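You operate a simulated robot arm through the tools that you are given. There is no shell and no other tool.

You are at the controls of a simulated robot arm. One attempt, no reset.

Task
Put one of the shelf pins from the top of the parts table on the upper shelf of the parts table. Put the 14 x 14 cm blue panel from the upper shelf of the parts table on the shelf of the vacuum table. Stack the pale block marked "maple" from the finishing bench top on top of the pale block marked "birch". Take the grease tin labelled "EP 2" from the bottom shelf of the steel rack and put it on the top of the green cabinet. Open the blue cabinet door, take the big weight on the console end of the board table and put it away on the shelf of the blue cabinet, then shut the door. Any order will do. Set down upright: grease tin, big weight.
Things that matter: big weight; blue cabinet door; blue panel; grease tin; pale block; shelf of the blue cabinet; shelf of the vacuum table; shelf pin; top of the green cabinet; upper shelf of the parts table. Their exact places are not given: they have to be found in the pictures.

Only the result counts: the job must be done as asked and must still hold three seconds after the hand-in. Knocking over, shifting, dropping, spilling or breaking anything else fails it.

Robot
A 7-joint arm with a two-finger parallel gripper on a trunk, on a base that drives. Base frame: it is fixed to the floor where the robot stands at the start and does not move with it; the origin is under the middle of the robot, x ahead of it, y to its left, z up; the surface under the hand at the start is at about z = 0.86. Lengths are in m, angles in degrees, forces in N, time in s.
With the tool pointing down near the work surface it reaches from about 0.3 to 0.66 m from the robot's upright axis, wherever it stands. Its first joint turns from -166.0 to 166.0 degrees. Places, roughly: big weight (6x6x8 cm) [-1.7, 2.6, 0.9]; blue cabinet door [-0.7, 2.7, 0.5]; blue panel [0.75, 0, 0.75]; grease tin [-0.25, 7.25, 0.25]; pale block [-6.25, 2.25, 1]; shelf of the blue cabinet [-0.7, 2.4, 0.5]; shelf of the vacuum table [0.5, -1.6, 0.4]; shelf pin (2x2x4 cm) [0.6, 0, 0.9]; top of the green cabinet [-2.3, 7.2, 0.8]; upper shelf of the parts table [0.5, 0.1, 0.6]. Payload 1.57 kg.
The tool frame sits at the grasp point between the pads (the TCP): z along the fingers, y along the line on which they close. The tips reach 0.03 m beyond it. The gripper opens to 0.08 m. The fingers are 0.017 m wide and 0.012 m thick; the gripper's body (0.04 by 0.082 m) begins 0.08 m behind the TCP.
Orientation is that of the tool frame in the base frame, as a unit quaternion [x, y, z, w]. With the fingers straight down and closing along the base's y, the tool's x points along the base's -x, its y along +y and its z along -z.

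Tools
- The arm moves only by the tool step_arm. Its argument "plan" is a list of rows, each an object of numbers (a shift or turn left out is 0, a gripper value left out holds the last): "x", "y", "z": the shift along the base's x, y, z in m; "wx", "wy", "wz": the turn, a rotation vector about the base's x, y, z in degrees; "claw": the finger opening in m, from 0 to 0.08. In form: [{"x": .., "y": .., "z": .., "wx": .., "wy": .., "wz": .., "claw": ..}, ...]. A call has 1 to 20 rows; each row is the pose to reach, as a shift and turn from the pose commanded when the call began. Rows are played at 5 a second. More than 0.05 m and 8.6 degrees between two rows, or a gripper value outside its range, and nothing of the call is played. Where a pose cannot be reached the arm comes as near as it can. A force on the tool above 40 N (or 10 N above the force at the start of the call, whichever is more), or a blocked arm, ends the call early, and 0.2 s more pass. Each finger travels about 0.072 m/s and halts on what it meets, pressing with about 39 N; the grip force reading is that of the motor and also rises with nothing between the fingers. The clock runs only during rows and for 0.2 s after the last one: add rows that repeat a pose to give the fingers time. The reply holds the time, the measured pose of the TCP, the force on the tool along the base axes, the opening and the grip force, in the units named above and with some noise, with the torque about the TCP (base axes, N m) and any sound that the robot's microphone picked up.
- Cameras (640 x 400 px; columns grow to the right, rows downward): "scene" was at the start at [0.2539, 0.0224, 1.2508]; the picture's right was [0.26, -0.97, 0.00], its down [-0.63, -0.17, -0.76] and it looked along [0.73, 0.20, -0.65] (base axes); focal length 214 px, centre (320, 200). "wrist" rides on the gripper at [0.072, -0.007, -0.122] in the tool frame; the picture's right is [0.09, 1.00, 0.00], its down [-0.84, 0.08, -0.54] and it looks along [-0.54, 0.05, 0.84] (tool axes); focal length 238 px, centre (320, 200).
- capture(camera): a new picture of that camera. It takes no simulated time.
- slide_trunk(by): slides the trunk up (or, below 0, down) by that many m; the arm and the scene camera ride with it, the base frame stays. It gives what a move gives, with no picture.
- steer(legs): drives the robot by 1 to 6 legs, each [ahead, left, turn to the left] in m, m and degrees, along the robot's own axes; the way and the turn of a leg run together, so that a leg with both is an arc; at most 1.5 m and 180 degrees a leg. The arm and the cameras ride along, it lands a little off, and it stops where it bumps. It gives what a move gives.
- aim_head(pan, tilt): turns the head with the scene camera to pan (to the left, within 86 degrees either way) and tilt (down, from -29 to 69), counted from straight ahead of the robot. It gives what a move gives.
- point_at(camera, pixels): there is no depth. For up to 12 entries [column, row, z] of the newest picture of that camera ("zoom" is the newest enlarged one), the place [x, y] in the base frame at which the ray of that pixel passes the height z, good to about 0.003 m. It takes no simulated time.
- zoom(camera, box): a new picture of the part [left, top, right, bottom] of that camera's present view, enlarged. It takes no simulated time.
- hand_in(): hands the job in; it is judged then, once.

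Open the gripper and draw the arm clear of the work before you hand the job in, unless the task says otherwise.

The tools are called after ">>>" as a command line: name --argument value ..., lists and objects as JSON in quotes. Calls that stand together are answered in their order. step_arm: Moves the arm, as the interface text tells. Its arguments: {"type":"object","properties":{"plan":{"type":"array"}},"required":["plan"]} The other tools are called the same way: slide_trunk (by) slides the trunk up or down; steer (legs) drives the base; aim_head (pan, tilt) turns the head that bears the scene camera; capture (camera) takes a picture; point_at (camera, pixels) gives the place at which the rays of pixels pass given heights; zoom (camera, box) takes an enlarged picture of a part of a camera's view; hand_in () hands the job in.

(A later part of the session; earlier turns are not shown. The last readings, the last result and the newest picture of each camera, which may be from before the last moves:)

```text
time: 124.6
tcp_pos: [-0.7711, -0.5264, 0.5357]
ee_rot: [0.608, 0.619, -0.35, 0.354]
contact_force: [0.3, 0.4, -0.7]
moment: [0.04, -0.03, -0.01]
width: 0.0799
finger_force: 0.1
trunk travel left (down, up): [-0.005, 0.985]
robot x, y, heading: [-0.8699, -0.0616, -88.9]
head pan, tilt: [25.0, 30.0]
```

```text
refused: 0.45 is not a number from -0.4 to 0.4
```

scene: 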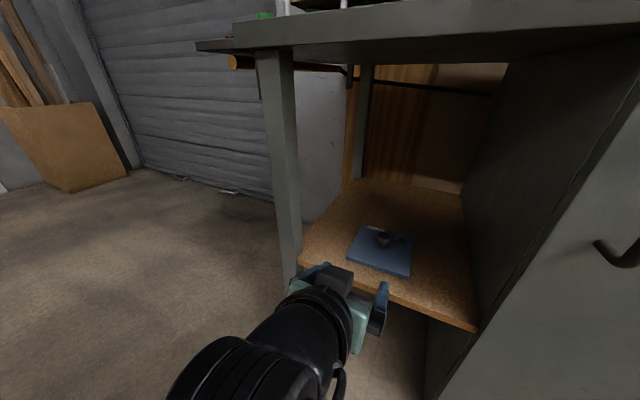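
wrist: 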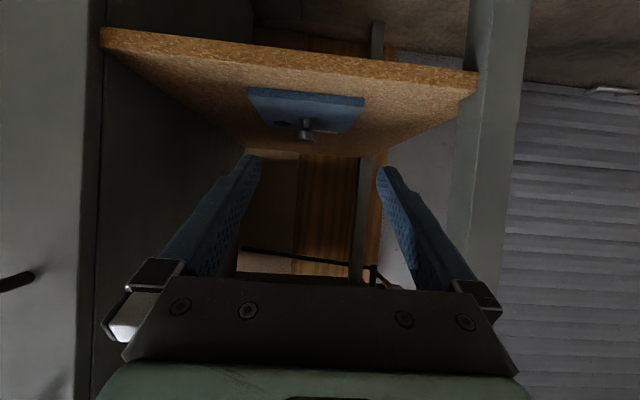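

The trunk moves at most 0.4 per call. I raise it 0.4 and turn around to face +y.

>>> slide_trunk --by 0.4

>>> steer --legs '[[0, 0, 178.9]]'

>>> aim_head --pan 20 --tilt 20

>>> capture --camera "scene"

```text
time: 128.4
tcp_pos: [-0.7721, -0.5265, 0.9357]
ee_rot: [0.608, 0.619, -0.35, 0.354]
contact_force: [-0.4, -0.8, 0.5]
moment: [0.04, 0.03, -0.01]
width: 0.08
finger_force: 0.2
trunk travel left (down, up): [-0.405, 0.585]
robot x, y, heading: [-0.8668, -0.0646, -89.1]
head pan, tilt: [25.0, 30.0]
```

```text
time: 136.3
tcp_pos: [-0.9825, 0.3971, 0.9356]
ee_rot: [0.629, -0.597, -0.36, -0.343]
contact_force: [-1.1, -0.5, 0.1]
moment: [0.01, 0.01, 0.0]
width: 0.08
finger_force: 0.1
trunk travel left (down, up): [-0.405, 0.585]
robot x, y, heading: [-0.8687, -0.0627, 93.3]
head pan, tilt: [25.0, 30.0]
```

```text
time: 137.0
tcp_pos: [-0.9819, 0.3976, 0.9348]
ee_rot: [0.629, -0.596, -0.361, -0.344]
contact_force: [-0.5, -0.5, -0.9]
moment: [-0.02, -0.02, 0.01]
width: 0.0801
finger_force: 0.1
trunk travel left (down, up): [-0.405, 0.585]
robot x, y, heading: [-0.8729, -0.0601, 93.3]
head pan, tilt: [20.0, 20.0]
```

```text
taken
```

scene: 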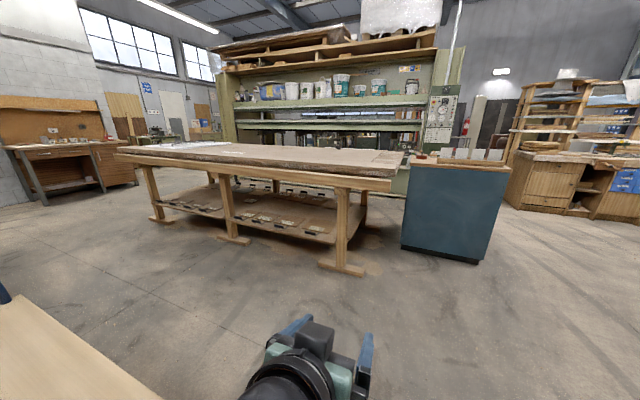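

I see the board table (centre), the blue cabinet at (455,210) with white cards on it, and a wooden surface bottom left at (40,350). I zoom on the console end of the board table and on the cabinet.

>>> zoom --camera "scene" --box '[340, 120, 540, 270]'

>>> zoom --camera "scene" --box '[330, 135, 450, 200]'

>>> point_at --camera "scene" --pixels '[[402, 246, 0.0], [482, 263, 0.0], [345, 270, 0.0], [8, 290, 0.85], [90, 370, 0.85], [412, 163, 0.9], [513, 170, 0.9], [390, 190, 0.85]]'

```text
2.67 times, centred on (440, 195) of scene
```

zoom: 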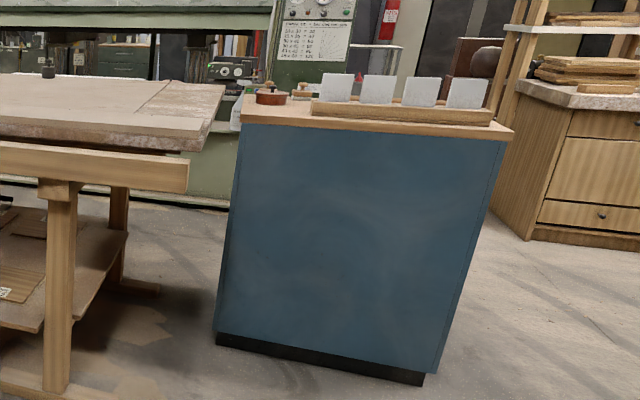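

```text
5.33 times, centred on (390, 168) of scene
```

zoom: 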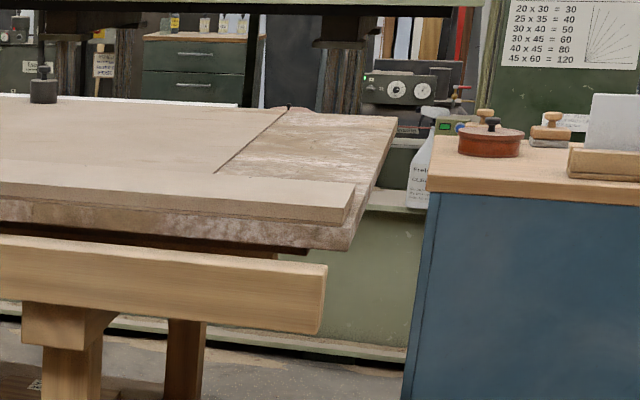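

```text
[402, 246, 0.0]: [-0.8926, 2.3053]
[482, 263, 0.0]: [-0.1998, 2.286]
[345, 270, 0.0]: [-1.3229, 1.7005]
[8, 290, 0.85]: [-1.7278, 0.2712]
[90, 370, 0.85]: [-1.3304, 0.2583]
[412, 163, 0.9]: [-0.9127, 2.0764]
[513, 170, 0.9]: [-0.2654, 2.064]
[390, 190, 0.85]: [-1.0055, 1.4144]
```

The weight with a knob shows at about (338,147) far on the board table; the cabinet spans x −0.9..−0.2 with its plain face at y≈2.3. I need to find its door, so I drive round to its right (east) side.

>>> steer --legs '[[0, 0, -3.3], [1.0, 0, 0], [0, -1.3, 0], [1.3, 0, 0]]'

>>> aim_head --pan 70 --tilt 20

>>> capture --camera "scene"

```text
time: 154.6
tcp_pos: [0.3851, 2.6645, 0.9361]
ee_rot: [-0.597, 0.63, 0.341, 0.362]
contact_force: [0.0, 1.1, -0.7]
moment: [0.0, -0.02, 0.0]
width: 0.08
finger_force: 0.1
trunk travel left (down, up): [-0.405, 0.585]
robot x, y, heading: [0.4485, 2.1972, 87.0]
head pan, tilt: [20.0, 20.0]
```

```text
time: 155.8
tcp_pos: [0.3855, 2.6651, 0.9353]
ee_rot: [-0.597, 0.629, 0.342, 0.362]
contact_force: [-0.2, -0.1, -0.2]
moment: [-0.02, 0.01, 0.03]
width: 0.0799
finger_force: 0.1
trunk travel left (down, up): [-0.405, 0.585]
robot x, y, heading: [0.451, 2.1918, 86.8]
head pan, tilt: [70.0, 20.0]
```

```text
taken
```

scene: 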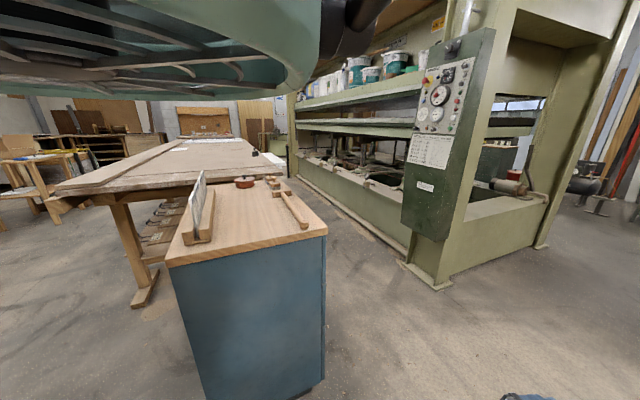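

The cabinet's far (+y) side faces an aisle before the press; the door likely is there. I measure the cabinet top corners and the press's foot.

>>> point_at --camera "scene" --pixels '[[167, 265, 0.9], [327, 232, 0.9], [265, 183, 0.9], [207, 190, 0.9], [438, 290, 0.0], [324, 382, 0.0], [330, 215, 0.0], [300, 172, 0.0], [552, 245, 0.0]]'

>>> zoom --camera "scene" --box '[160, 120, 460, 310]'

```text
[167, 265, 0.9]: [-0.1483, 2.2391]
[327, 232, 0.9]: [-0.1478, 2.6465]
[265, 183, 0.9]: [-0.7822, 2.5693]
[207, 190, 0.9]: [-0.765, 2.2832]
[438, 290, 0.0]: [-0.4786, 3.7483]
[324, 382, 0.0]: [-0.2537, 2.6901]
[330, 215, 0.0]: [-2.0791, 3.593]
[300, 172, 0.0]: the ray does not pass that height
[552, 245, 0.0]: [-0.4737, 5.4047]
```

```text
2.11 times, centred on (310, 215) of scene
```

zoom: 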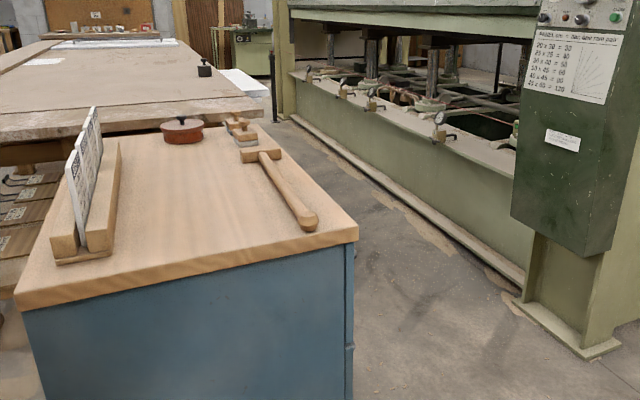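

The cabinet spans y 2.27–2.69 and the press foot begins near y≈3.65, so the aisle is about 1 m wide. I drive forward to the aisle's mouth to see the door side.

>>> steer --legs '[[0.95, 0, 3]]'

>>> aim_head --pan 86 --tilt 25

>>> capture --camera "scene"

```text
time: 160.8
tcp_pos: [0.3828, 3.6263, 0.9351]
ee_rot: [0.614, -0.613, -0.351, -0.353]
contact_force: [0.1, 0.9, 0.0]
moment: [0.0, 0.01, -0.02]
width: 0.0799
finger_force: 0.1
trunk travel left (down, up): [-0.405, 0.585]
robot x, y, heading: [0.4731, 3.1599, 90.4]
head pan, tilt: [70.0, 20.0]
```

```text
time: 161.6
tcp_pos: [0.3814, 3.6263, 0.9348]
ee_rot: [0.614, -0.613, -0.352, -0.353]
contact_force: [0.5, -0.6, -0.8]
moment: [0.0, -0.03, -0.01]
width: 0.0802
finger_force: 0.2
trunk travel left (down, up): [-0.405, 0.585]
robot x, y, heading: [0.4718, 3.1615, 90.4]
head pan, tilt: [85.9, 25.0]
```

```text
taken
```

scene: 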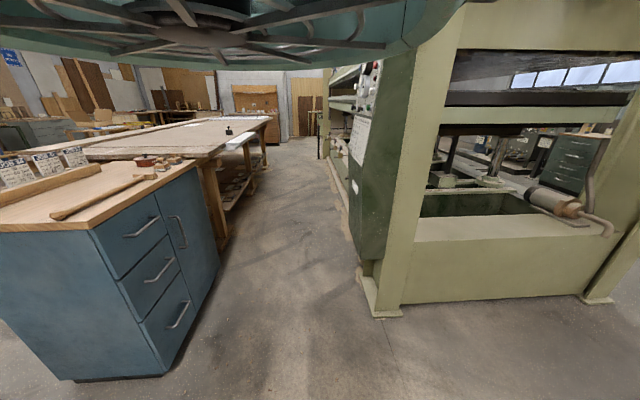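

The +y face shows three drawers (near) and beyond them a door with a vertical handle at (178,232), hinge on its far (−x) side. I zoom in.

>>> zoom --camera "scene" --box '[80, 150, 280, 300]'

>>> point_at --camera "scene" --pixels '[[174, 217, 0.75], [184, 247, 0.6], [92, 235, 0.87], [157, 190, 0.87], [193, 165, 0.87], [215, 270, 0.05], [370, 318, 0.0], [355, 270, 0.0], [230, 240, 0.0], [320, 155, 0.0]]'

```text
2.67 times, centred on (180, 225) of scene
```

zoom: 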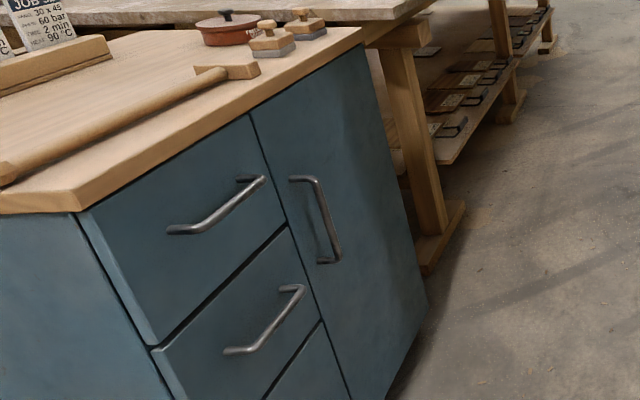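

```text
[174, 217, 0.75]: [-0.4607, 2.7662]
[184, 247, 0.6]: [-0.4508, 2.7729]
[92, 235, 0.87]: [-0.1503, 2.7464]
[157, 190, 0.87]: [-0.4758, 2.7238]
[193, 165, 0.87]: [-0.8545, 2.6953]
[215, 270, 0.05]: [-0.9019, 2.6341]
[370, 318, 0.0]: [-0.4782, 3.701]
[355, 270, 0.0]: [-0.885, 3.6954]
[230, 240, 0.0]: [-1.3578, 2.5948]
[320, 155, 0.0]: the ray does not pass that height
```

The door spans x≈−0.47..−0.87 on the front at y≈2.70, handle near x≈−0.49. The console box of the press juts into the aisle near (370,200), so I zoom to measure it.

>>> zoom --camera "scene" --box '[300, 60, 460, 330]'

>>> aim_head --pan 60 --tilt 25

>>> capture --camera "scene"

```text
1.48 times, centred on (380, 195) of scene
```

zoom: 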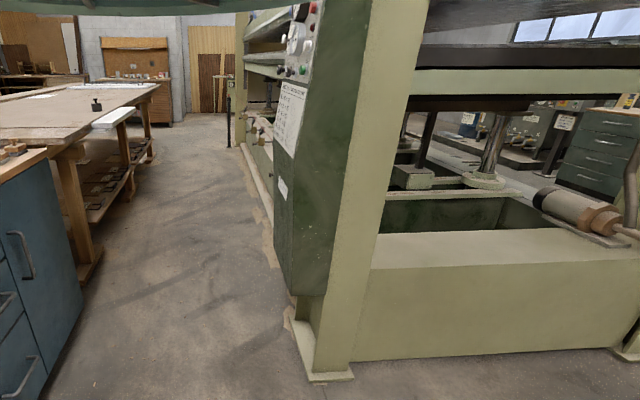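

```text
time: 162.5
tcp_pos: [0.3819, 3.6252, 0.9354]
ee_rot: [0.614, -0.613, -0.351, -0.353]
contact_force: [0.2, -0.3, 0.6]
moment: [0.0, 0.02, 0.0]
width: 0.0802
finger_force: 0.0
trunk travel left (down, up): [-0.405, 0.585]
robot x, y, heading: [0.4683, 3.1607, 90.4]
head pan, tilt: [60.0, 25.0]
```

```text
taken
```

scene: 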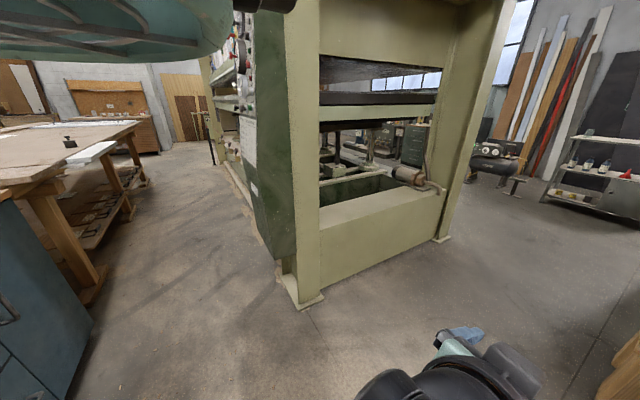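

I compute the console box's lower corner (275,258) for several heights and the press foot corners.

>>> point_at --camera "scene" --pixels '[[283, 276, 0.0], [300, 308, 0.0], [322, 295, 0.0], [275, 258, 0.2], [275, 258, 0.3], [275, 258, 0.4], [275, 258, 0.5], [297, 256, 0.3], [297, 256, 0.4], [238, 175, 0.3]]'

```text
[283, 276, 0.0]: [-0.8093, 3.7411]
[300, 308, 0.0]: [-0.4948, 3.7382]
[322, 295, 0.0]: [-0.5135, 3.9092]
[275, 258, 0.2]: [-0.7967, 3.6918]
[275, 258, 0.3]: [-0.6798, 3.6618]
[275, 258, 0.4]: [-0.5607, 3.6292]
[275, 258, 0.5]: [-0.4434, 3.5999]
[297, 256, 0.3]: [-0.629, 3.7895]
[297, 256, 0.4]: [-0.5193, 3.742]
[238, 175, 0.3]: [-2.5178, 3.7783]
```

The console box juts to y≈3.62 above z≈0.4; the aisle is about 0.9 m wide. I turn to face southwest (heading −115°) here first, well clear of everything.

>>> steer --legs '[[0, 0, 154.6]]'

>>> aim_head --pan 10 --tilt 20

>>> capture --camera "scene"

```text
time: 169.3
tcp_pos: [0.3583, 2.702, 0.937]
ee_rot: [0.731, 0.468, -0.42, 0.267]
contact_force: [0.2, -0.9, 0.2]
moment: [-0.04, 0.0, 0.01]
width: 0.0801
finger_force: 0.1
trunk travel left (down, up): [-0.405, 0.585]
robot x, y, heading: [0.4748, 3.1629, -114.5]
head pan, tilt: [60.0, 25.0]
```

```text
time: 170.5
tcp_pos: [0.3578, 2.7015, 0.9359]
ee_rot: [0.731, 0.468, -0.42, 0.267]
contact_force: [0.6, 0.0, -0.2]
moment: [0.03, 0.04, -0.02]
width: 0.08
finger_force: 0.1
trunk travel left (down, up): [-0.405, 0.585]
robot x, y, heading: [0.4714, 3.1587, -114.6]
head pan, tilt: [10.0, 20.0]
```

```text
taken
```

scene: 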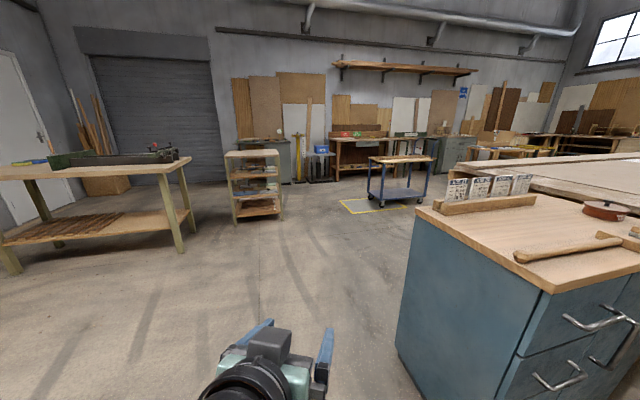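

The way is clear. I swing the hand 0.29 m to the robot's right and level the tool by 15° so it will arrive in front of the door.

>>> step_arm --plan '[{"x": -0.04, "y": 0.012, "wx": -1.95, "wy": 0.89}, {"x": -0.08, "y": 0.025, "wx": -3.9, "wy": 1.8}, {"x": -0.12, "y": 0.037, "wx": -5.8, "wy": 2.7}, {"x": -0.16, "y": 0.05, "wx": -7.8, "wy": 3.5}, {"x": -0.2, "y": 0.062, "wx": -9.7, "wy": 4.4}, {"x": -0.24, "y": 0.074, "wx": -11.7, "wy": 5.3}, {"x": -0.28, "y": 0.087, "wx": -13.6, "wy": 6.2}, {"x": -0.28, "y": 0.087, "wx": -13.6, "wy": 6.2}]'

>>> aim_head --pan -15 --tilt 25

>>> capture --camera "scene"

```text
time: 172.3
tcp_pos: [0.0779, 2.7867, 0.9348]
ee_rot: [0.67, 0.428, -0.512, 0.326]
contact_force: [-0.1, -0.2, -0.1]
moment: [0.0, -0.02, 0.0]
width: 0.0802
finger_force: 0.2
out of reach, approached as far as the arm can: row 1, 2, 3
trunk travel left (down, up): [-0.405, 0.585]
robot x, y, heading: [0.4706, 3.1583, -114.5]
head pan, tilt: [10.0, 20.0]
```

```text
time: 173.2
tcp_pos: [0.0784, 2.7869, 0.9352]
ee_rot: [0.67, 0.428, -0.512, 0.326]
contact_force: [0.0, 0.4, 0.7]
moment: [0.03, -0.01, 0.03]
width: 0.0801
finger_force: 0.0
trunk travel left (down, up): [-0.405, 0.585]
robot x, y, heading: [0.4718, 3.1604, -114.6]
head pan, tilt: [-15.0, 25.0]
```

```text
taken
```

scene: 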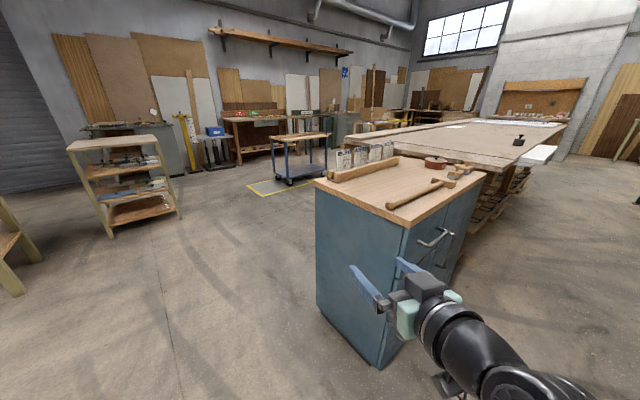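

The hand is now right of the robot with a clear view of the cabinet front. I translate the robot about (−0.52, +0.09) so the hand comes in front of the door.

>>> steer --legs '[[0.135, -0.51, 0]]'

>>> capture --camera "scene"

>>> capture --camera "wrist"

```text
time: 176.2
tcp_pos: [-0.4388, 2.8732, 0.935]
ee_rot: [0.669, 0.428, -0.512, 0.327]
contact_force: [0.4, 1.0, -0.6]
moment: [0.03, 0.01, 0.03]
width: 0.0796
finger_force: 0.2
trunk travel left (down, up): [-0.405, 0.585]
robot x, y, heading: [-0.0416, 3.2459, -114.5]
head pan, tilt: [-15.0, 25.0]
```

```text
taken
```

scene: 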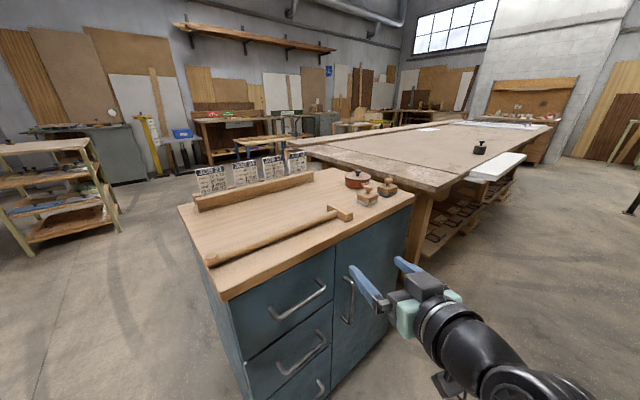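

```text
taken
```

wrist: 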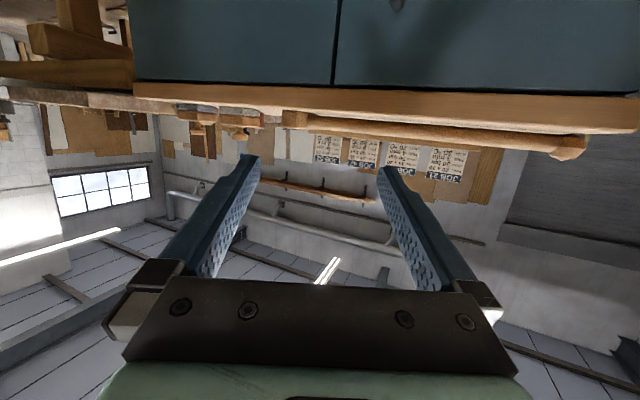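

The door and its handle show at (349,300). I zoom for accuracy.

>>> zoom --camera "scene" --box '[300, 190, 460, 400]'

>>> point_at --camera "scene" --pixels '[[352, 281, 0.8], [352, 281, 0.75], [352, 281, 0.7], [348, 321, 0.7], [348, 321, 0.65], [348, 321, 0.6], [228, 298, 0.87], [412, 200, 0.87], [336, 245, 0.87]]'

```text
1.90 times, centred on (380, 295) of scene
```

zoom: 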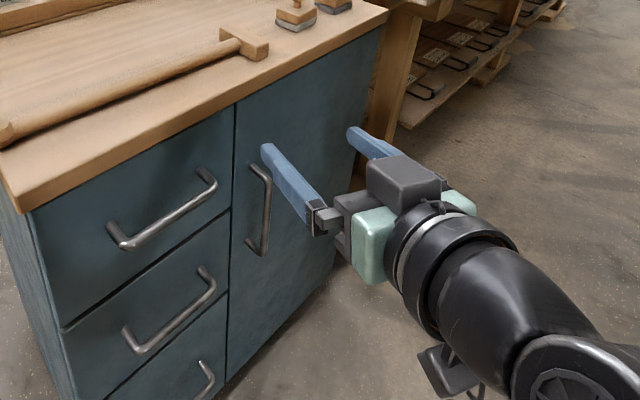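

```text
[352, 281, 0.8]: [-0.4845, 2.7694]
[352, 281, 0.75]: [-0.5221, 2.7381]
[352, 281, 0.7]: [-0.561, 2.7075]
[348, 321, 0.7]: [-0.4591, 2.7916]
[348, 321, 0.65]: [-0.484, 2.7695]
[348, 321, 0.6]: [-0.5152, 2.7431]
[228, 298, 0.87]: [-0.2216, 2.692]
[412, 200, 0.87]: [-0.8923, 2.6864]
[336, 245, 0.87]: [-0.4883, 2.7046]
```

The handle's height is ambiguous from one view (0.15 m long bar, z about 0.55–0.75). I lower the trunk 0.22 to get a second view.

>>> slide_trunk --by -0.22

>>> capture --camera "scene"

>>> capture --camera "wrist"

```text
time: 178.6
tcp_pos: [-0.4381, 2.8741, 0.7157]
ee_rot: [0.67, 0.428, -0.511, 0.326]
contact_force: [1.0, -0.4, 0.1]
moment: [0.01, -0.01, 0.03]
width: 0.08
finger_force: 0.0
trunk travel left (down, up): [-0.185, 0.805]
robot x, y, heading: [-0.0455, 3.2476, -114.6]
head pan, tilt: [-15.0, 25.0]
```

```text
taken
```

scene: 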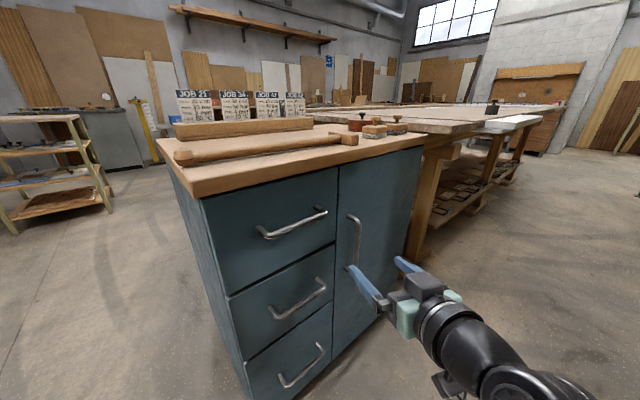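

```text
taken
```

wrist: 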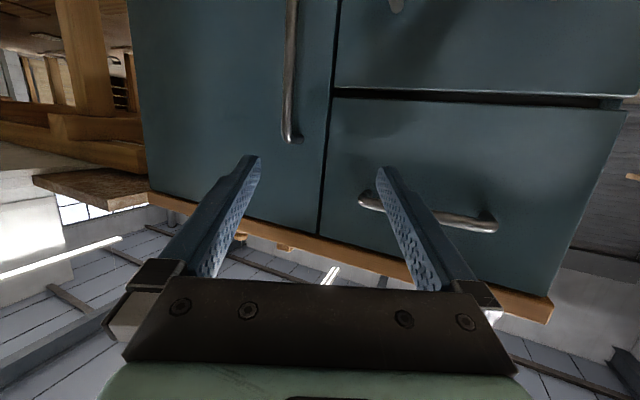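

Handle's upper end: scene (352,216), wrist (288,138). I cross the rays.

>>> point_at --camera "scene" --pixels '[[353, 217, 0.8], [353, 217, 0.75], [353, 217, 0.72], [353, 217, 0.7], [338, 175, 0.87], [423, 146, 0.87], [197, 198, 0.87]]'

>>> point_at --camera "wrist" --pixels '[[288, 137, 0.8], [288, 137, 0.75], [288, 137, 0.72], [288, 137, 0.7], [290, 60, 0.65], [290, 60, 0.62], [290, 60, 0.68], [318, 232, 0.85], [318, 232, 0.87]]'

>>> zoom --camera "scene" --box '[310, 150, 450, 300]'

```text
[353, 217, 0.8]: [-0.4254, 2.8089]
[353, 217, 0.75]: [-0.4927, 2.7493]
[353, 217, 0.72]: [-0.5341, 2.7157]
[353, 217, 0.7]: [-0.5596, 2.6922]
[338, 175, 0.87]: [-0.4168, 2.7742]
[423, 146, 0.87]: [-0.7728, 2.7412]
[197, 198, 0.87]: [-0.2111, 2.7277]
```

```text
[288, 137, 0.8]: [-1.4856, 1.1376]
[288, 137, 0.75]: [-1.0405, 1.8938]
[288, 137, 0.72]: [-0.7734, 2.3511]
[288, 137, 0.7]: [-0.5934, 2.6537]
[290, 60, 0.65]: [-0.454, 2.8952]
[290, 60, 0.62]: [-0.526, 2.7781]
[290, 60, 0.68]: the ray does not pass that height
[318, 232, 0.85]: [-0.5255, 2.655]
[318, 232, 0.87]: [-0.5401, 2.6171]
```

```text
2.67 times, centred on (380, 225) of scene
```

zoom: 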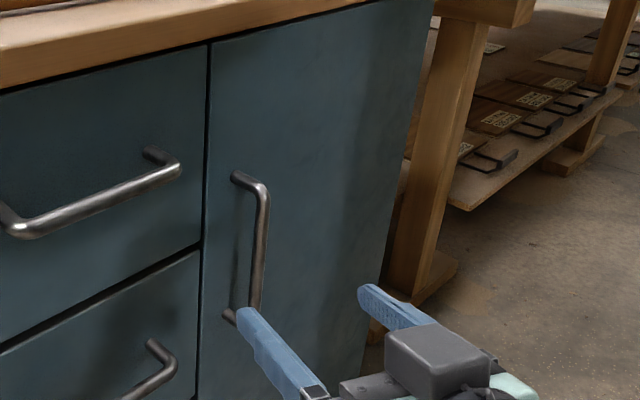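

Crossing gives the handle bar at about (−0.565, 2.69), z 0.55–0.70, door face y≈2.655. I move to a pre-grasp point 10 cm in front of it.

>>> step_arm --plan '[{"x": -0.02, "y": -0.021, "z": -0.025}, {"x": -0.041, "y": -0.042, "z": -0.05}, {"x": -0.062, "y": -0.063, "z": -0.075}, {"x": -0.082, "y": -0.084, "z": -0.09}, {"x": -0.082, "y": -0.084, "z": -0.09}]'

>>> capture --camera "wrist"

>>> zoom --camera "scene" --box '[290, 180, 450, 310]'

```text
time: 179.8
tcp_pos: [-0.5193, 2.7891, 0.6258]
ee_rot: [0.67, 0.428, -0.511, 0.325]
contact_force: [-0.8, 0.1, 0.2]
moment: [0.0, 0.02, 0.01]
width: 0.08
finger_force: 0.1
trunk travel left (down, up): [-0.185, 0.805]
robot x, y, heading: [-0.0451, 3.2503, -114.5]
head pan, tilt: [-15.0, 25.0]
```

```text
taken
```

wrist: 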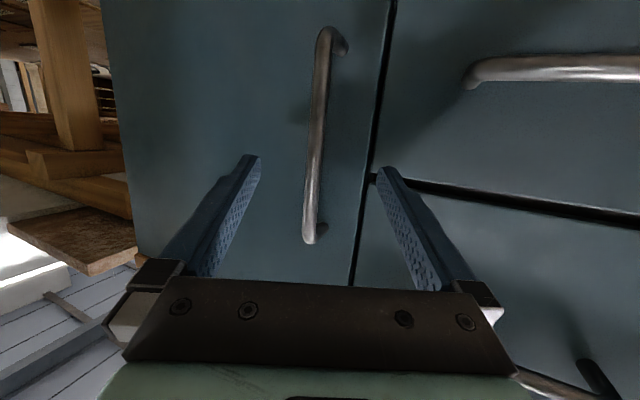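

```text
3.08 times, centred on (370, 245) of scene
```

zoom: 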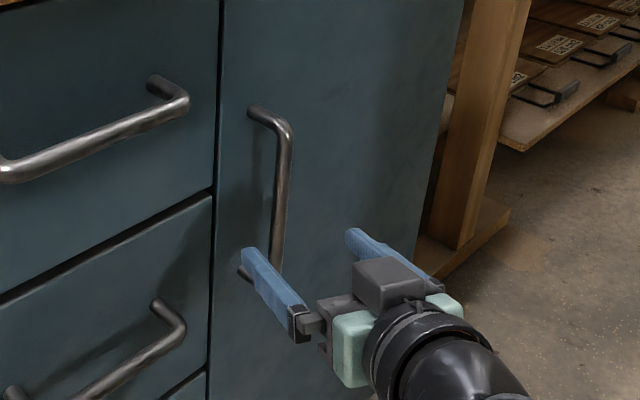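

The bar (col ~315) is centred between the fingers. I advance 9 cm along the approach direction.

>>> step_arm --plan '[{"x": -0.014, "y": -0.03}, {"x": -0.028, "y": -0.06}, {"x": -0.037, "y": -0.081}, {"x": -0.037, "y": -0.081}]'

>>> capture --camera "wrist"

>>> zoom --camera "scene" --box '[290, 180, 450, 310]'

```text
time: 180.4
tcp_pos: [-0.5492, 2.7283, 0.6258]
ee_rot: [0.67, 0.431, -0.508, 0.328]
contact_force: [7.3, 10.4, 0.9]
moment: [-0.08, -0.05, 0.73]
width: 0.0801
finger_force: 0.0
trunk travel left (down, up): [-0.185, 0.805]
robot x, y, heading: [-0.0473, 3.2493, -114.8]
head pan, tilt: [-15.0, 25.0]
stopped in row 3: the force on the tool passed its limit at 87 N (the readings are from after the stop); the commanded pose is now the measured one
```

```text
taken
```

wrist: 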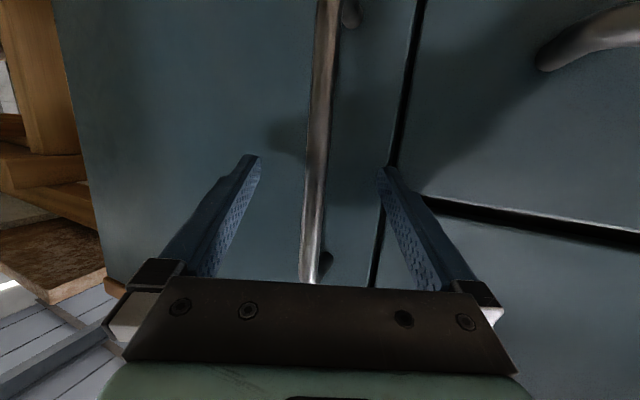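

```text
3.08 times, centred on (370, 245) of scene
```

zoom: 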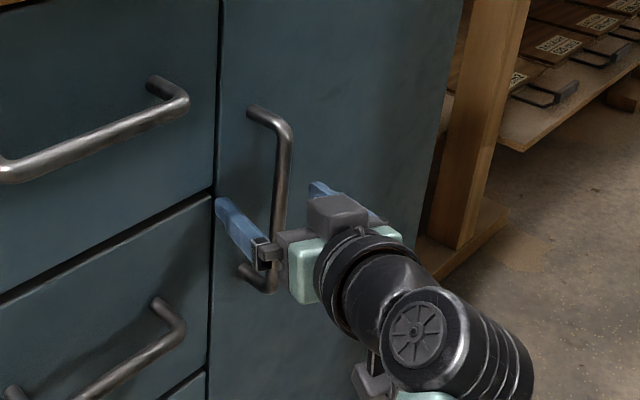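

A fingertip touched the door face (y≈2.68) while the bar is between the fingers. I back off 6 mm, narrow the opening to 35 mm, advance a bit, then close on the bar.

>>> step_arm --plan '[{"x": 0.003, "y": 0.007}, {"x": 0.003, "y": 0.007, "claw": 0.06}, {"x": 0.003, "y": 0.007, "claw": 0.04}, {"x": 0.003, "y": 0.007, "claw": 0.035}, {"x": 0.003, "y": 0.007, "claw": 0.035}]'

>>> capture --camera "wrist"

```text
time: 181.7
tcp_pos: [-0.5461, 2.7348, 0.6256]
ee_rot: [0.671, 0.43, -0.508, 0.327]
contact_force: [-0.2, 0.0, 0.6]
moment: [0.0, -0.02, -0.01]
width: 0.035
finger_force: 0.0
trunk travel left (down, up): [-0.185, 0.805]
robot x, y, heading: [-0.0469, 3.252, -114.7]
head pan, tilt: [-15.0, 25.0]
```

```text
taken
```

wrist: 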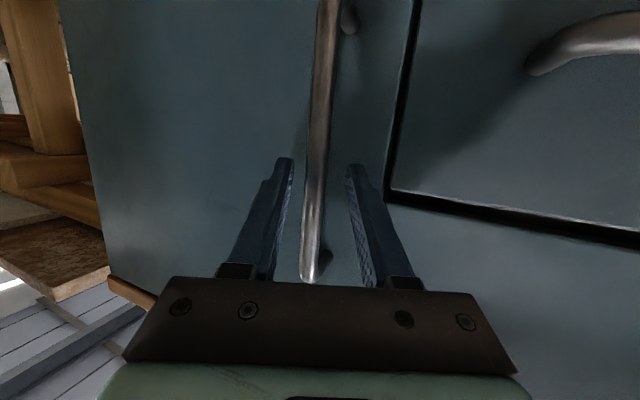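

The bar is between the tips (cols 285–352). I advance 11 mm and close.

>>> step_arm --plan '[{"x": -0.0025, "y": -0.0055}, {"x": -0.005, "y": -0.011}, {"x": -0.005, "y": -0.011, "claw": 0.02}, {"x": -0.005, "y": -0.011, "claw": 0.005}, {"x": -0.005, "y": -0.011, "claw": 0.005}, {"x": -0.005, "y": -0.011, "claw": 0.005}]'

>>> capture --camera "wrist"

>>> zoom --camera "scene" --box '[290, 180, 450, 310]'

```text
time: 183.1
tcp_pos: [-0.552, 2.7242, 0.6258]
ee_rot: [0.671, 0.429, -0.509, 0.327]
contact_force: [-12.2, 1.2, -0.4]
moment: [0.22, 0.2, -0.07]
width: 0.0138
finger_force: 30.2
trunk travel left (down, up): [-0.185, 0.805]
robot x, y, heading: [-0.0442, 3.2505, -114.5]
head pan, tilt: [-15.0, 25.0]
```

```text
taken
```

wrist: 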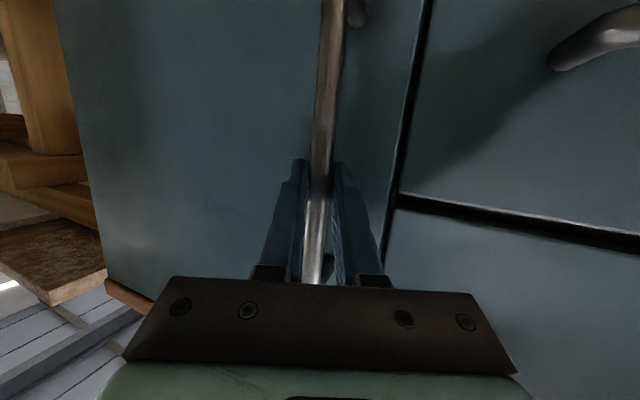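

```text
3.08 times, centred on (370, 245) of scene
```

zoom: 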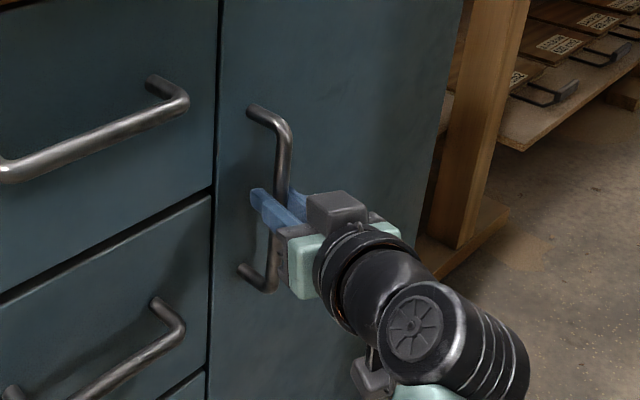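

The bar is gripped (13.8 mm, 30 N). With the hinge near (−0.90, 2.665) I pull along the arc, first 14°.

>>> step_arm --plan '[{"x": -0.004, "y": 0.021, "wz": 1.5}, {"x": -0.0086, "y": 0.0415, "wz": 3}, {"x": -0.015, "y": 0.062, "wz": 5}, {"x": -0.022, "y": 0.0816, "wz": 7}, {"x": -0.022, "y": 0.0816, "wz": 7}]'

>>> capture --camera "scene"

>>> capture --camera "wrist"

```text
time: 184.2
tcp_pos: [-0.5735, 2.8048, 0.6269]
ee_rot: [0.642, 0.472, -0.486, 0.359]
contact_force: [-0.6, -0.1, 1.6]
moment: [-0.54, 0.41, 0.03]
width: 0.0139
finger_force: 30.6
trunk travel left (down, up): [-0.185, 0.805]
robot x, y, heading: [-0.0441, 3.2478, -114.8]
head pan, tilt: [-15.0, 25.0]
```

```text
taken
```

scene: 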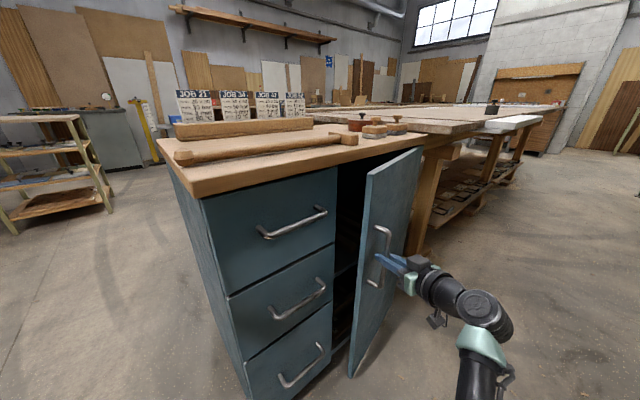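

```text
taken
```

wrist: 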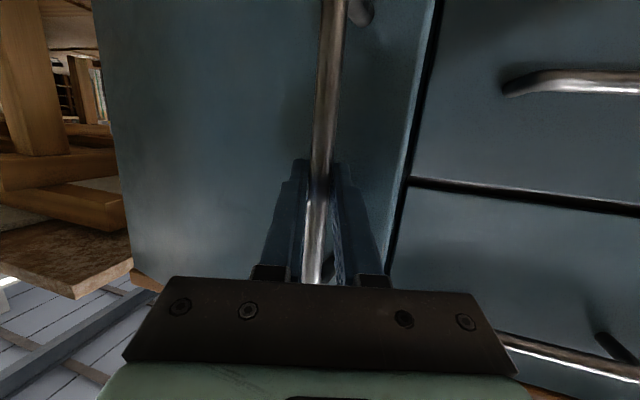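

The door opens freely. I continue along the arc to about 49°.

>>> step_arm --plan '[{"x": -0.0182, "y": 0.0381, "wz": 4}, {"x": -0.0409, "y": 0.0738, "wz": 8}, {"x": -0.0677, "y": 0.1064, "wz": 12}, {"x": -0.0984, "y": 0.1354, "wz": 16}, {"x": -0.1326, "y": 0.1606, "wz": 20}, {"x": -0.1326, "y": 0.1606, "wz": 20}]'

>>> capture --camera "scene"

>>> capture --camera "wrist"

```text
time: 185.2
tcp_pos: [-0.6699, 2.9368, 0.6355]
ee_rot: [0.576, 0.56, -0.451, 0.389]
contact_force: [-1.6, -3.6, -3.0]
moment: [-0.65, -0.57, 0.06]
width: 0.0148
finger_force: 30.7
out of reach, approached as far as the arm can: row 4
trunk travel left (down, up): [-0.185, 0.805]
robot x, y, heading: [-0.0514, 3.2486, -114.6]
head pan, tilt: [-15.0, 25.0]
stopped in row 4: the force on the tool passed its limit at 57 N (the readings are from after the stop); the commanded pose is now the measured one
```

```text
taken
```

scene: 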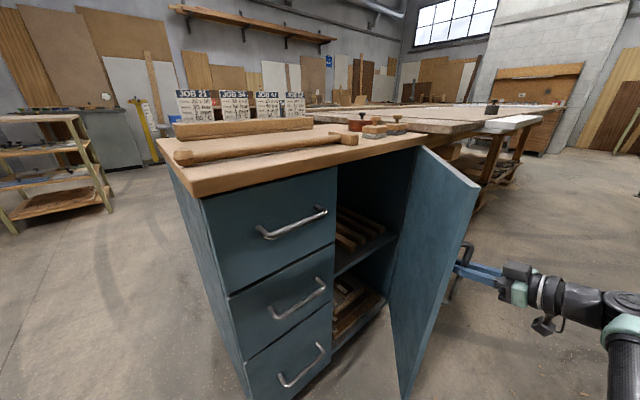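

```text
taken
```

wrist: 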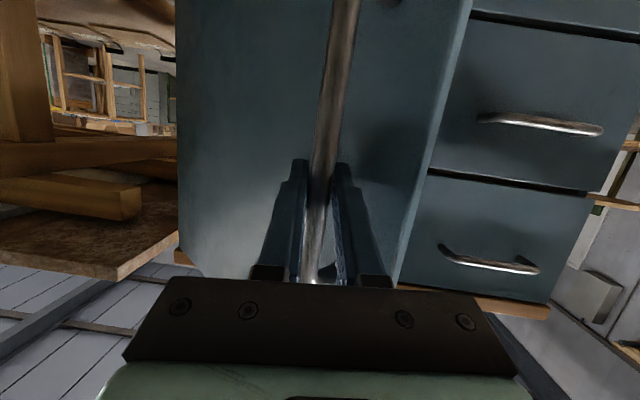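

The arm's limit was reached with the door at about 42°; the inside with a shelf is visible. I open the fingers and draw back along the tool axis.

>>> step_arm --plan '[{"claw": 0.03}, {"claw": 0.04}, {"claw": 0.04}, {"x": 0.003, "y": 0.03, "z": 0.008, "claw": 0.04}, {"x": 0.006, "y": 0.06, "z": 0.017, "claw": 0.04}, {"x": 0.01, "y": 0.09, "z": 0.025, "claw": 0.04}, {"x": 0.01, "y": 0.09, "z": 0.025, "claw": 0.04}]'

>>> capture --camera "scene"

```text
time: 186.8
tcp_pos: [-0.6602, 3.0271, 0.6615]
ee_rot: [0.576, 0.559, -0.453, 0.387]
contact_force: [0.6, -0.3, 0.1]
moment: [0.01, -0.03, 0.02]
width: 0.0401
finger_force: 0.0
trunk travel left (down, up): [-0.185, 0.805]
robot x, y, heading: [-0.0463, 3.2474, -114.8]
head pan, tilt: [-15.0, 25.0]
```

```text
taken
```

scene: 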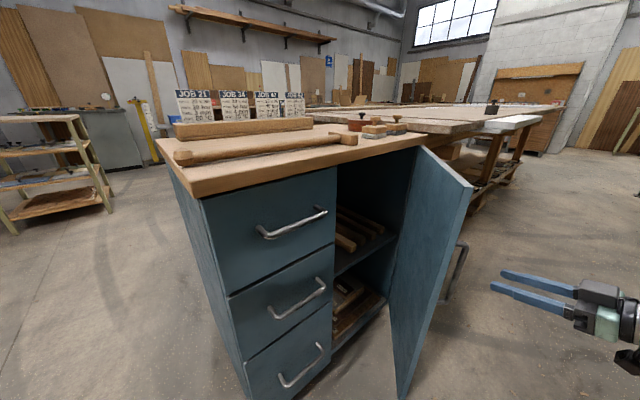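

The door stands at about 40°. I close the fingers and bring them around the door's free edge to its inner side.

>>> step_arm --plan '[{"x": 0.042, "y": -0.005, "claw": 0.0}, {"x": 0.084, "y": -0.01, "claw": 0.0}, {"x": 0.126, "y": -0.015, "claw": 0.0}, {"x": 0.168, "y": -0.02}, {"x": 0.21, "y": -0.025}, {"x": 0.21, "y": -0.07}, {"x": 0.21, "y": -0.115}, {"x": 0.21, "y": -0.15}, {"x": 0.21, "y": -0.15}]'

>>> capture --camera "scene"

>>> capture --camera "wrist"

```text
time: 188.8
tcp_pos: [-0.4497, 2.8809, 0.6622]
ee_rot: [0.576, 0.559, -0.453, 0.387]
contact_force: [-0.5, -0.8, -0.8]
moment: [0.02, 0.0, -0.03]
width: 0.0
finger_force: 21.8
trunk travel left (down, up): [-0.185, 0.805]
robot x, y, heading: [-0.0462, 3.2477, -114.8]
head pan, tilt: [-15.0, 25.0]
```

```text
taken
```

scene: 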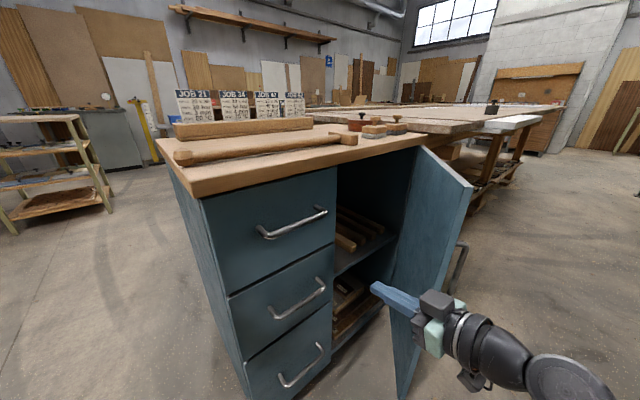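

```text
taken
```

wrist: 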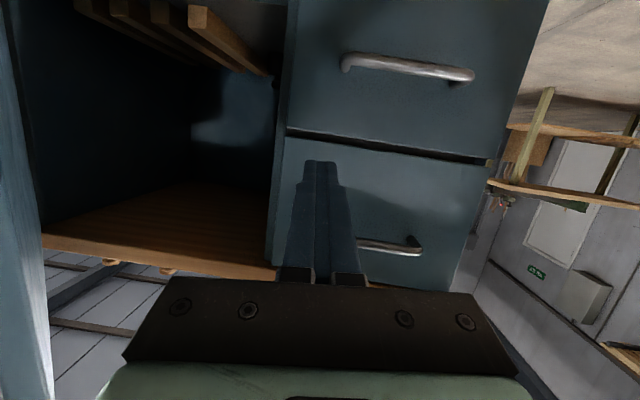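

The closed fingers are inside the free edge. I push the inner face toward −x.

>>> step_arm --plan '[{"x": -0.04, "y": -0.02}, {"x": -0.08, "y": -0.035}, {"x": -0.12, "y": -0.035}, {"x": -0.16, "y": -0.03}, {"x": -0.2, "y": -0.02}, {"x": -0.2, "y": -0.02}]'

>>> capture --camera "scene"

```text
time: 189.7
tcp_pos: [-0.5741, 2.8494, 0.6587]
ee_rot: [0.573, 0.565, -0.448, 0.39]
contact_force: [-0.2, 1.1, -0.5]
moment: [-0.04, 0.02, 0.01]
width: 0.0
finger_force: 21.4
trunk travel left (down, up): [-0.185, 0.805]
robot x, y, heading: [-0.0463, 3.2509, -114.4]
head pan, tilt: [-15.0, 25.0]
stopped in row 4: the force on the tool passed its limit at 127 N (the readings are from after the stop); the commanded pose is now the measured one
```

```text
taken
```

scene: 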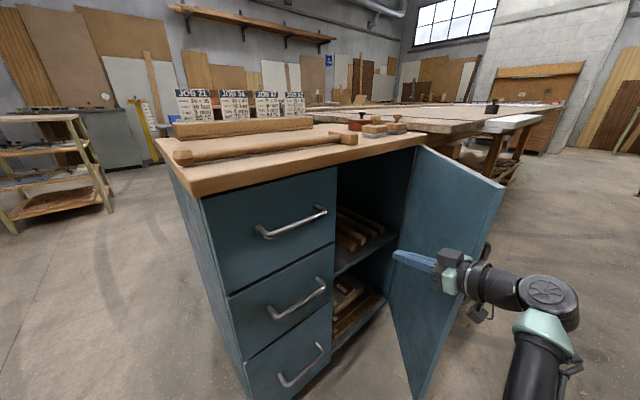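

The quick contact made a spike and the door swung to ~52°. I push on more slowly.

>>> step_arm --plan '[{"x": -0.01}, {"x": -0.02}, {"x": -0.03}, {"x": -0.04, "y": 0.003}, {"x": -0.05, "y": 0.006}, {"x": -0.06, "y": 0.01}, {"x": -0.07, "y": 0.013}, {"x": -0.08, "y": 0.016}, {"x": -0.09, "y": 0.02}, {"x": -0.1, "y": 0.023}, {"x": -0.11, "y": 0.026}, {"x": -0.12, "y": 0.03}]'

>>> capture --camera "scene"

```text
time: 192.3
tcp_pos: [-0.6739, 2.8832, 0.6598]
ee_rot: [0.571, 0.565, -0.45, 0.391]
contact_force: [0.5, 0.0, 0.9]
moment: [0.03, -0.01, 0.01]
width: 0.0
finger_force: 21.9
out of reach, approached as far as the arm can: row 11, 12
trunk travel left (down, up): [-0.185, 0.805]
robot x, y, heading: [-0.0412, 3.2536, -114.8]
head pan, tilt: [-15.0, 25.0]
```

```text
taken
```

scene: 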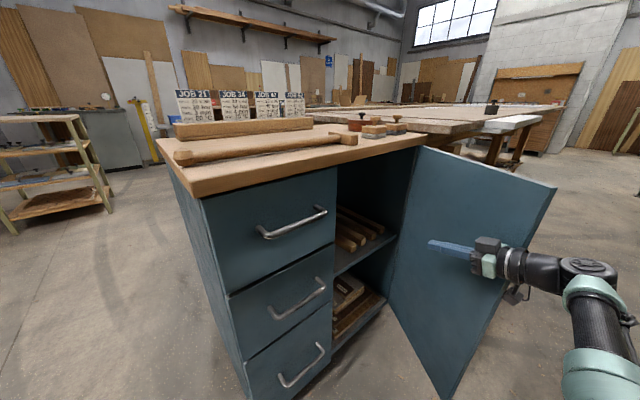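

The door is wider open now. I measure its free top corner (555,187) and hinge top (418,148).

>>> point_at --camera "scene" --pixels '[[555, 187, 0.8], [418, 148, 0.8], [555, 187, 0.78], [447, 399, 0.05], [338, 165, 0.8], [325, 168, 0.8]]'

>>> zoom --camera "scene" --box '[320, 150, 450, 360]'

```text
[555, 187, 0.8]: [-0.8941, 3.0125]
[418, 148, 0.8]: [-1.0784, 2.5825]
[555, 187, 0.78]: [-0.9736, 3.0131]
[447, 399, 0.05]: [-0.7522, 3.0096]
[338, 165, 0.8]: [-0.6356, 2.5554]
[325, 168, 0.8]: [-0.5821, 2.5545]
```

```text
1.90 times, centred on (385, 255) of scene
```

zoom: 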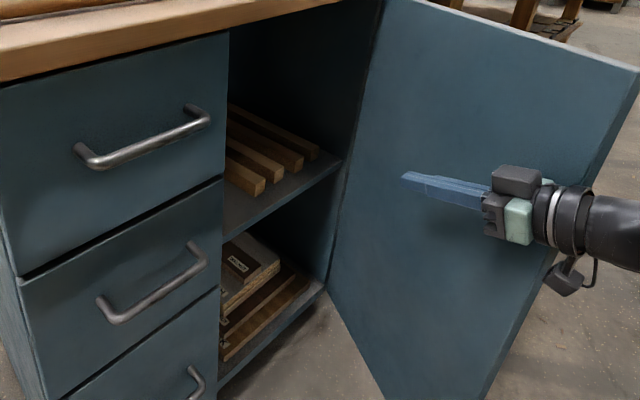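

The door is at about 67°. The shelf inside (z≈0.45) carries four wooden bars at its left; its right part is free. I push the door further by driving the robot 0.2 m toward −x.

>>> steer --legs '[[0.042, -0.091, 0], [0.042, -0.091, 0]]'

>>> capture --camera "scene"

```text
time: 194.2
tcp_pos: [-0.8481, 2.8856, 0.665]
ee_rot: [0.574, 0.563, -0.455, 0.383]
contact_force: [-0.6, -0.2, 0.2]
moment: [-0.01, 0.0, 0.03]
width: 0.0001
finger_force: 21.4
trunk travel left (down, up): [-0.185, 0.805]
robot x, y, heading: [-0.2197, 3.2425, -115.4]
head pan, tilt: [-15.0, 25.0]
stopped in leg 2: the robot was blocked; the commanded pose is now the measured one
```

```text
taken
```

scene: 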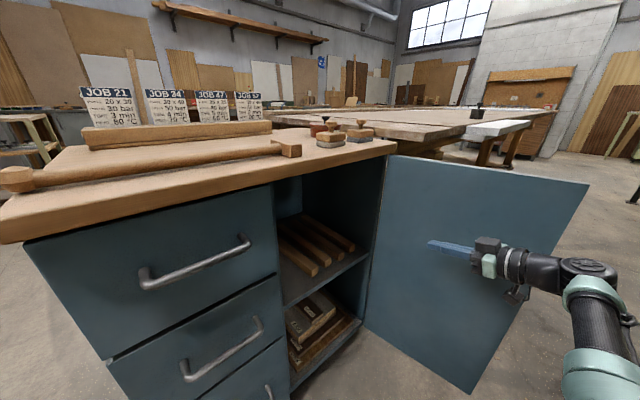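

The drive stopped when the door reached resistance. I measure the door's free bottom corner (472,393) and look at the shelf.

>>> point_at --camera "scene" --pixels '[[472, 393, 0.05], [365, 325, 0.05], [369, 245, 0.42], [369, 245, 0.4], [369, 245, 0.45], [290, 305, 0.42], [356, 247, 0.45]]'

>>> zoom --camera "scene" --box '[260, 170, 420, 380]'

```text
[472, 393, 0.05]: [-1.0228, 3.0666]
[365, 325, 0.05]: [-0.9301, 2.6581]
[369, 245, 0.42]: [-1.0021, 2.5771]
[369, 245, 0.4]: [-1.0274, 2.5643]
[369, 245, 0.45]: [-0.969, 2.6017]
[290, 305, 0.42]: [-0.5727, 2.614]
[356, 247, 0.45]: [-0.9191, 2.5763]
```

```text
1.90 times, centred on (340, 275) of scene
```

zoom: 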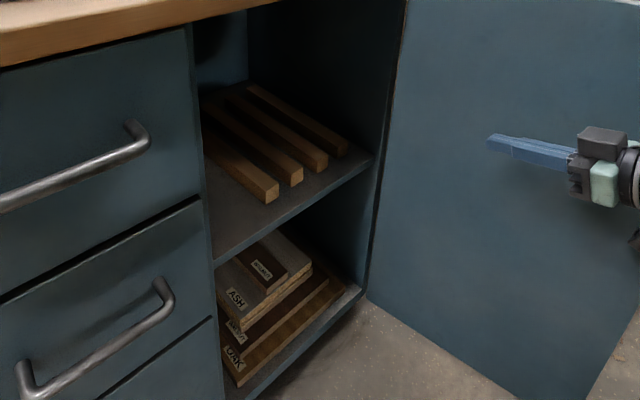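

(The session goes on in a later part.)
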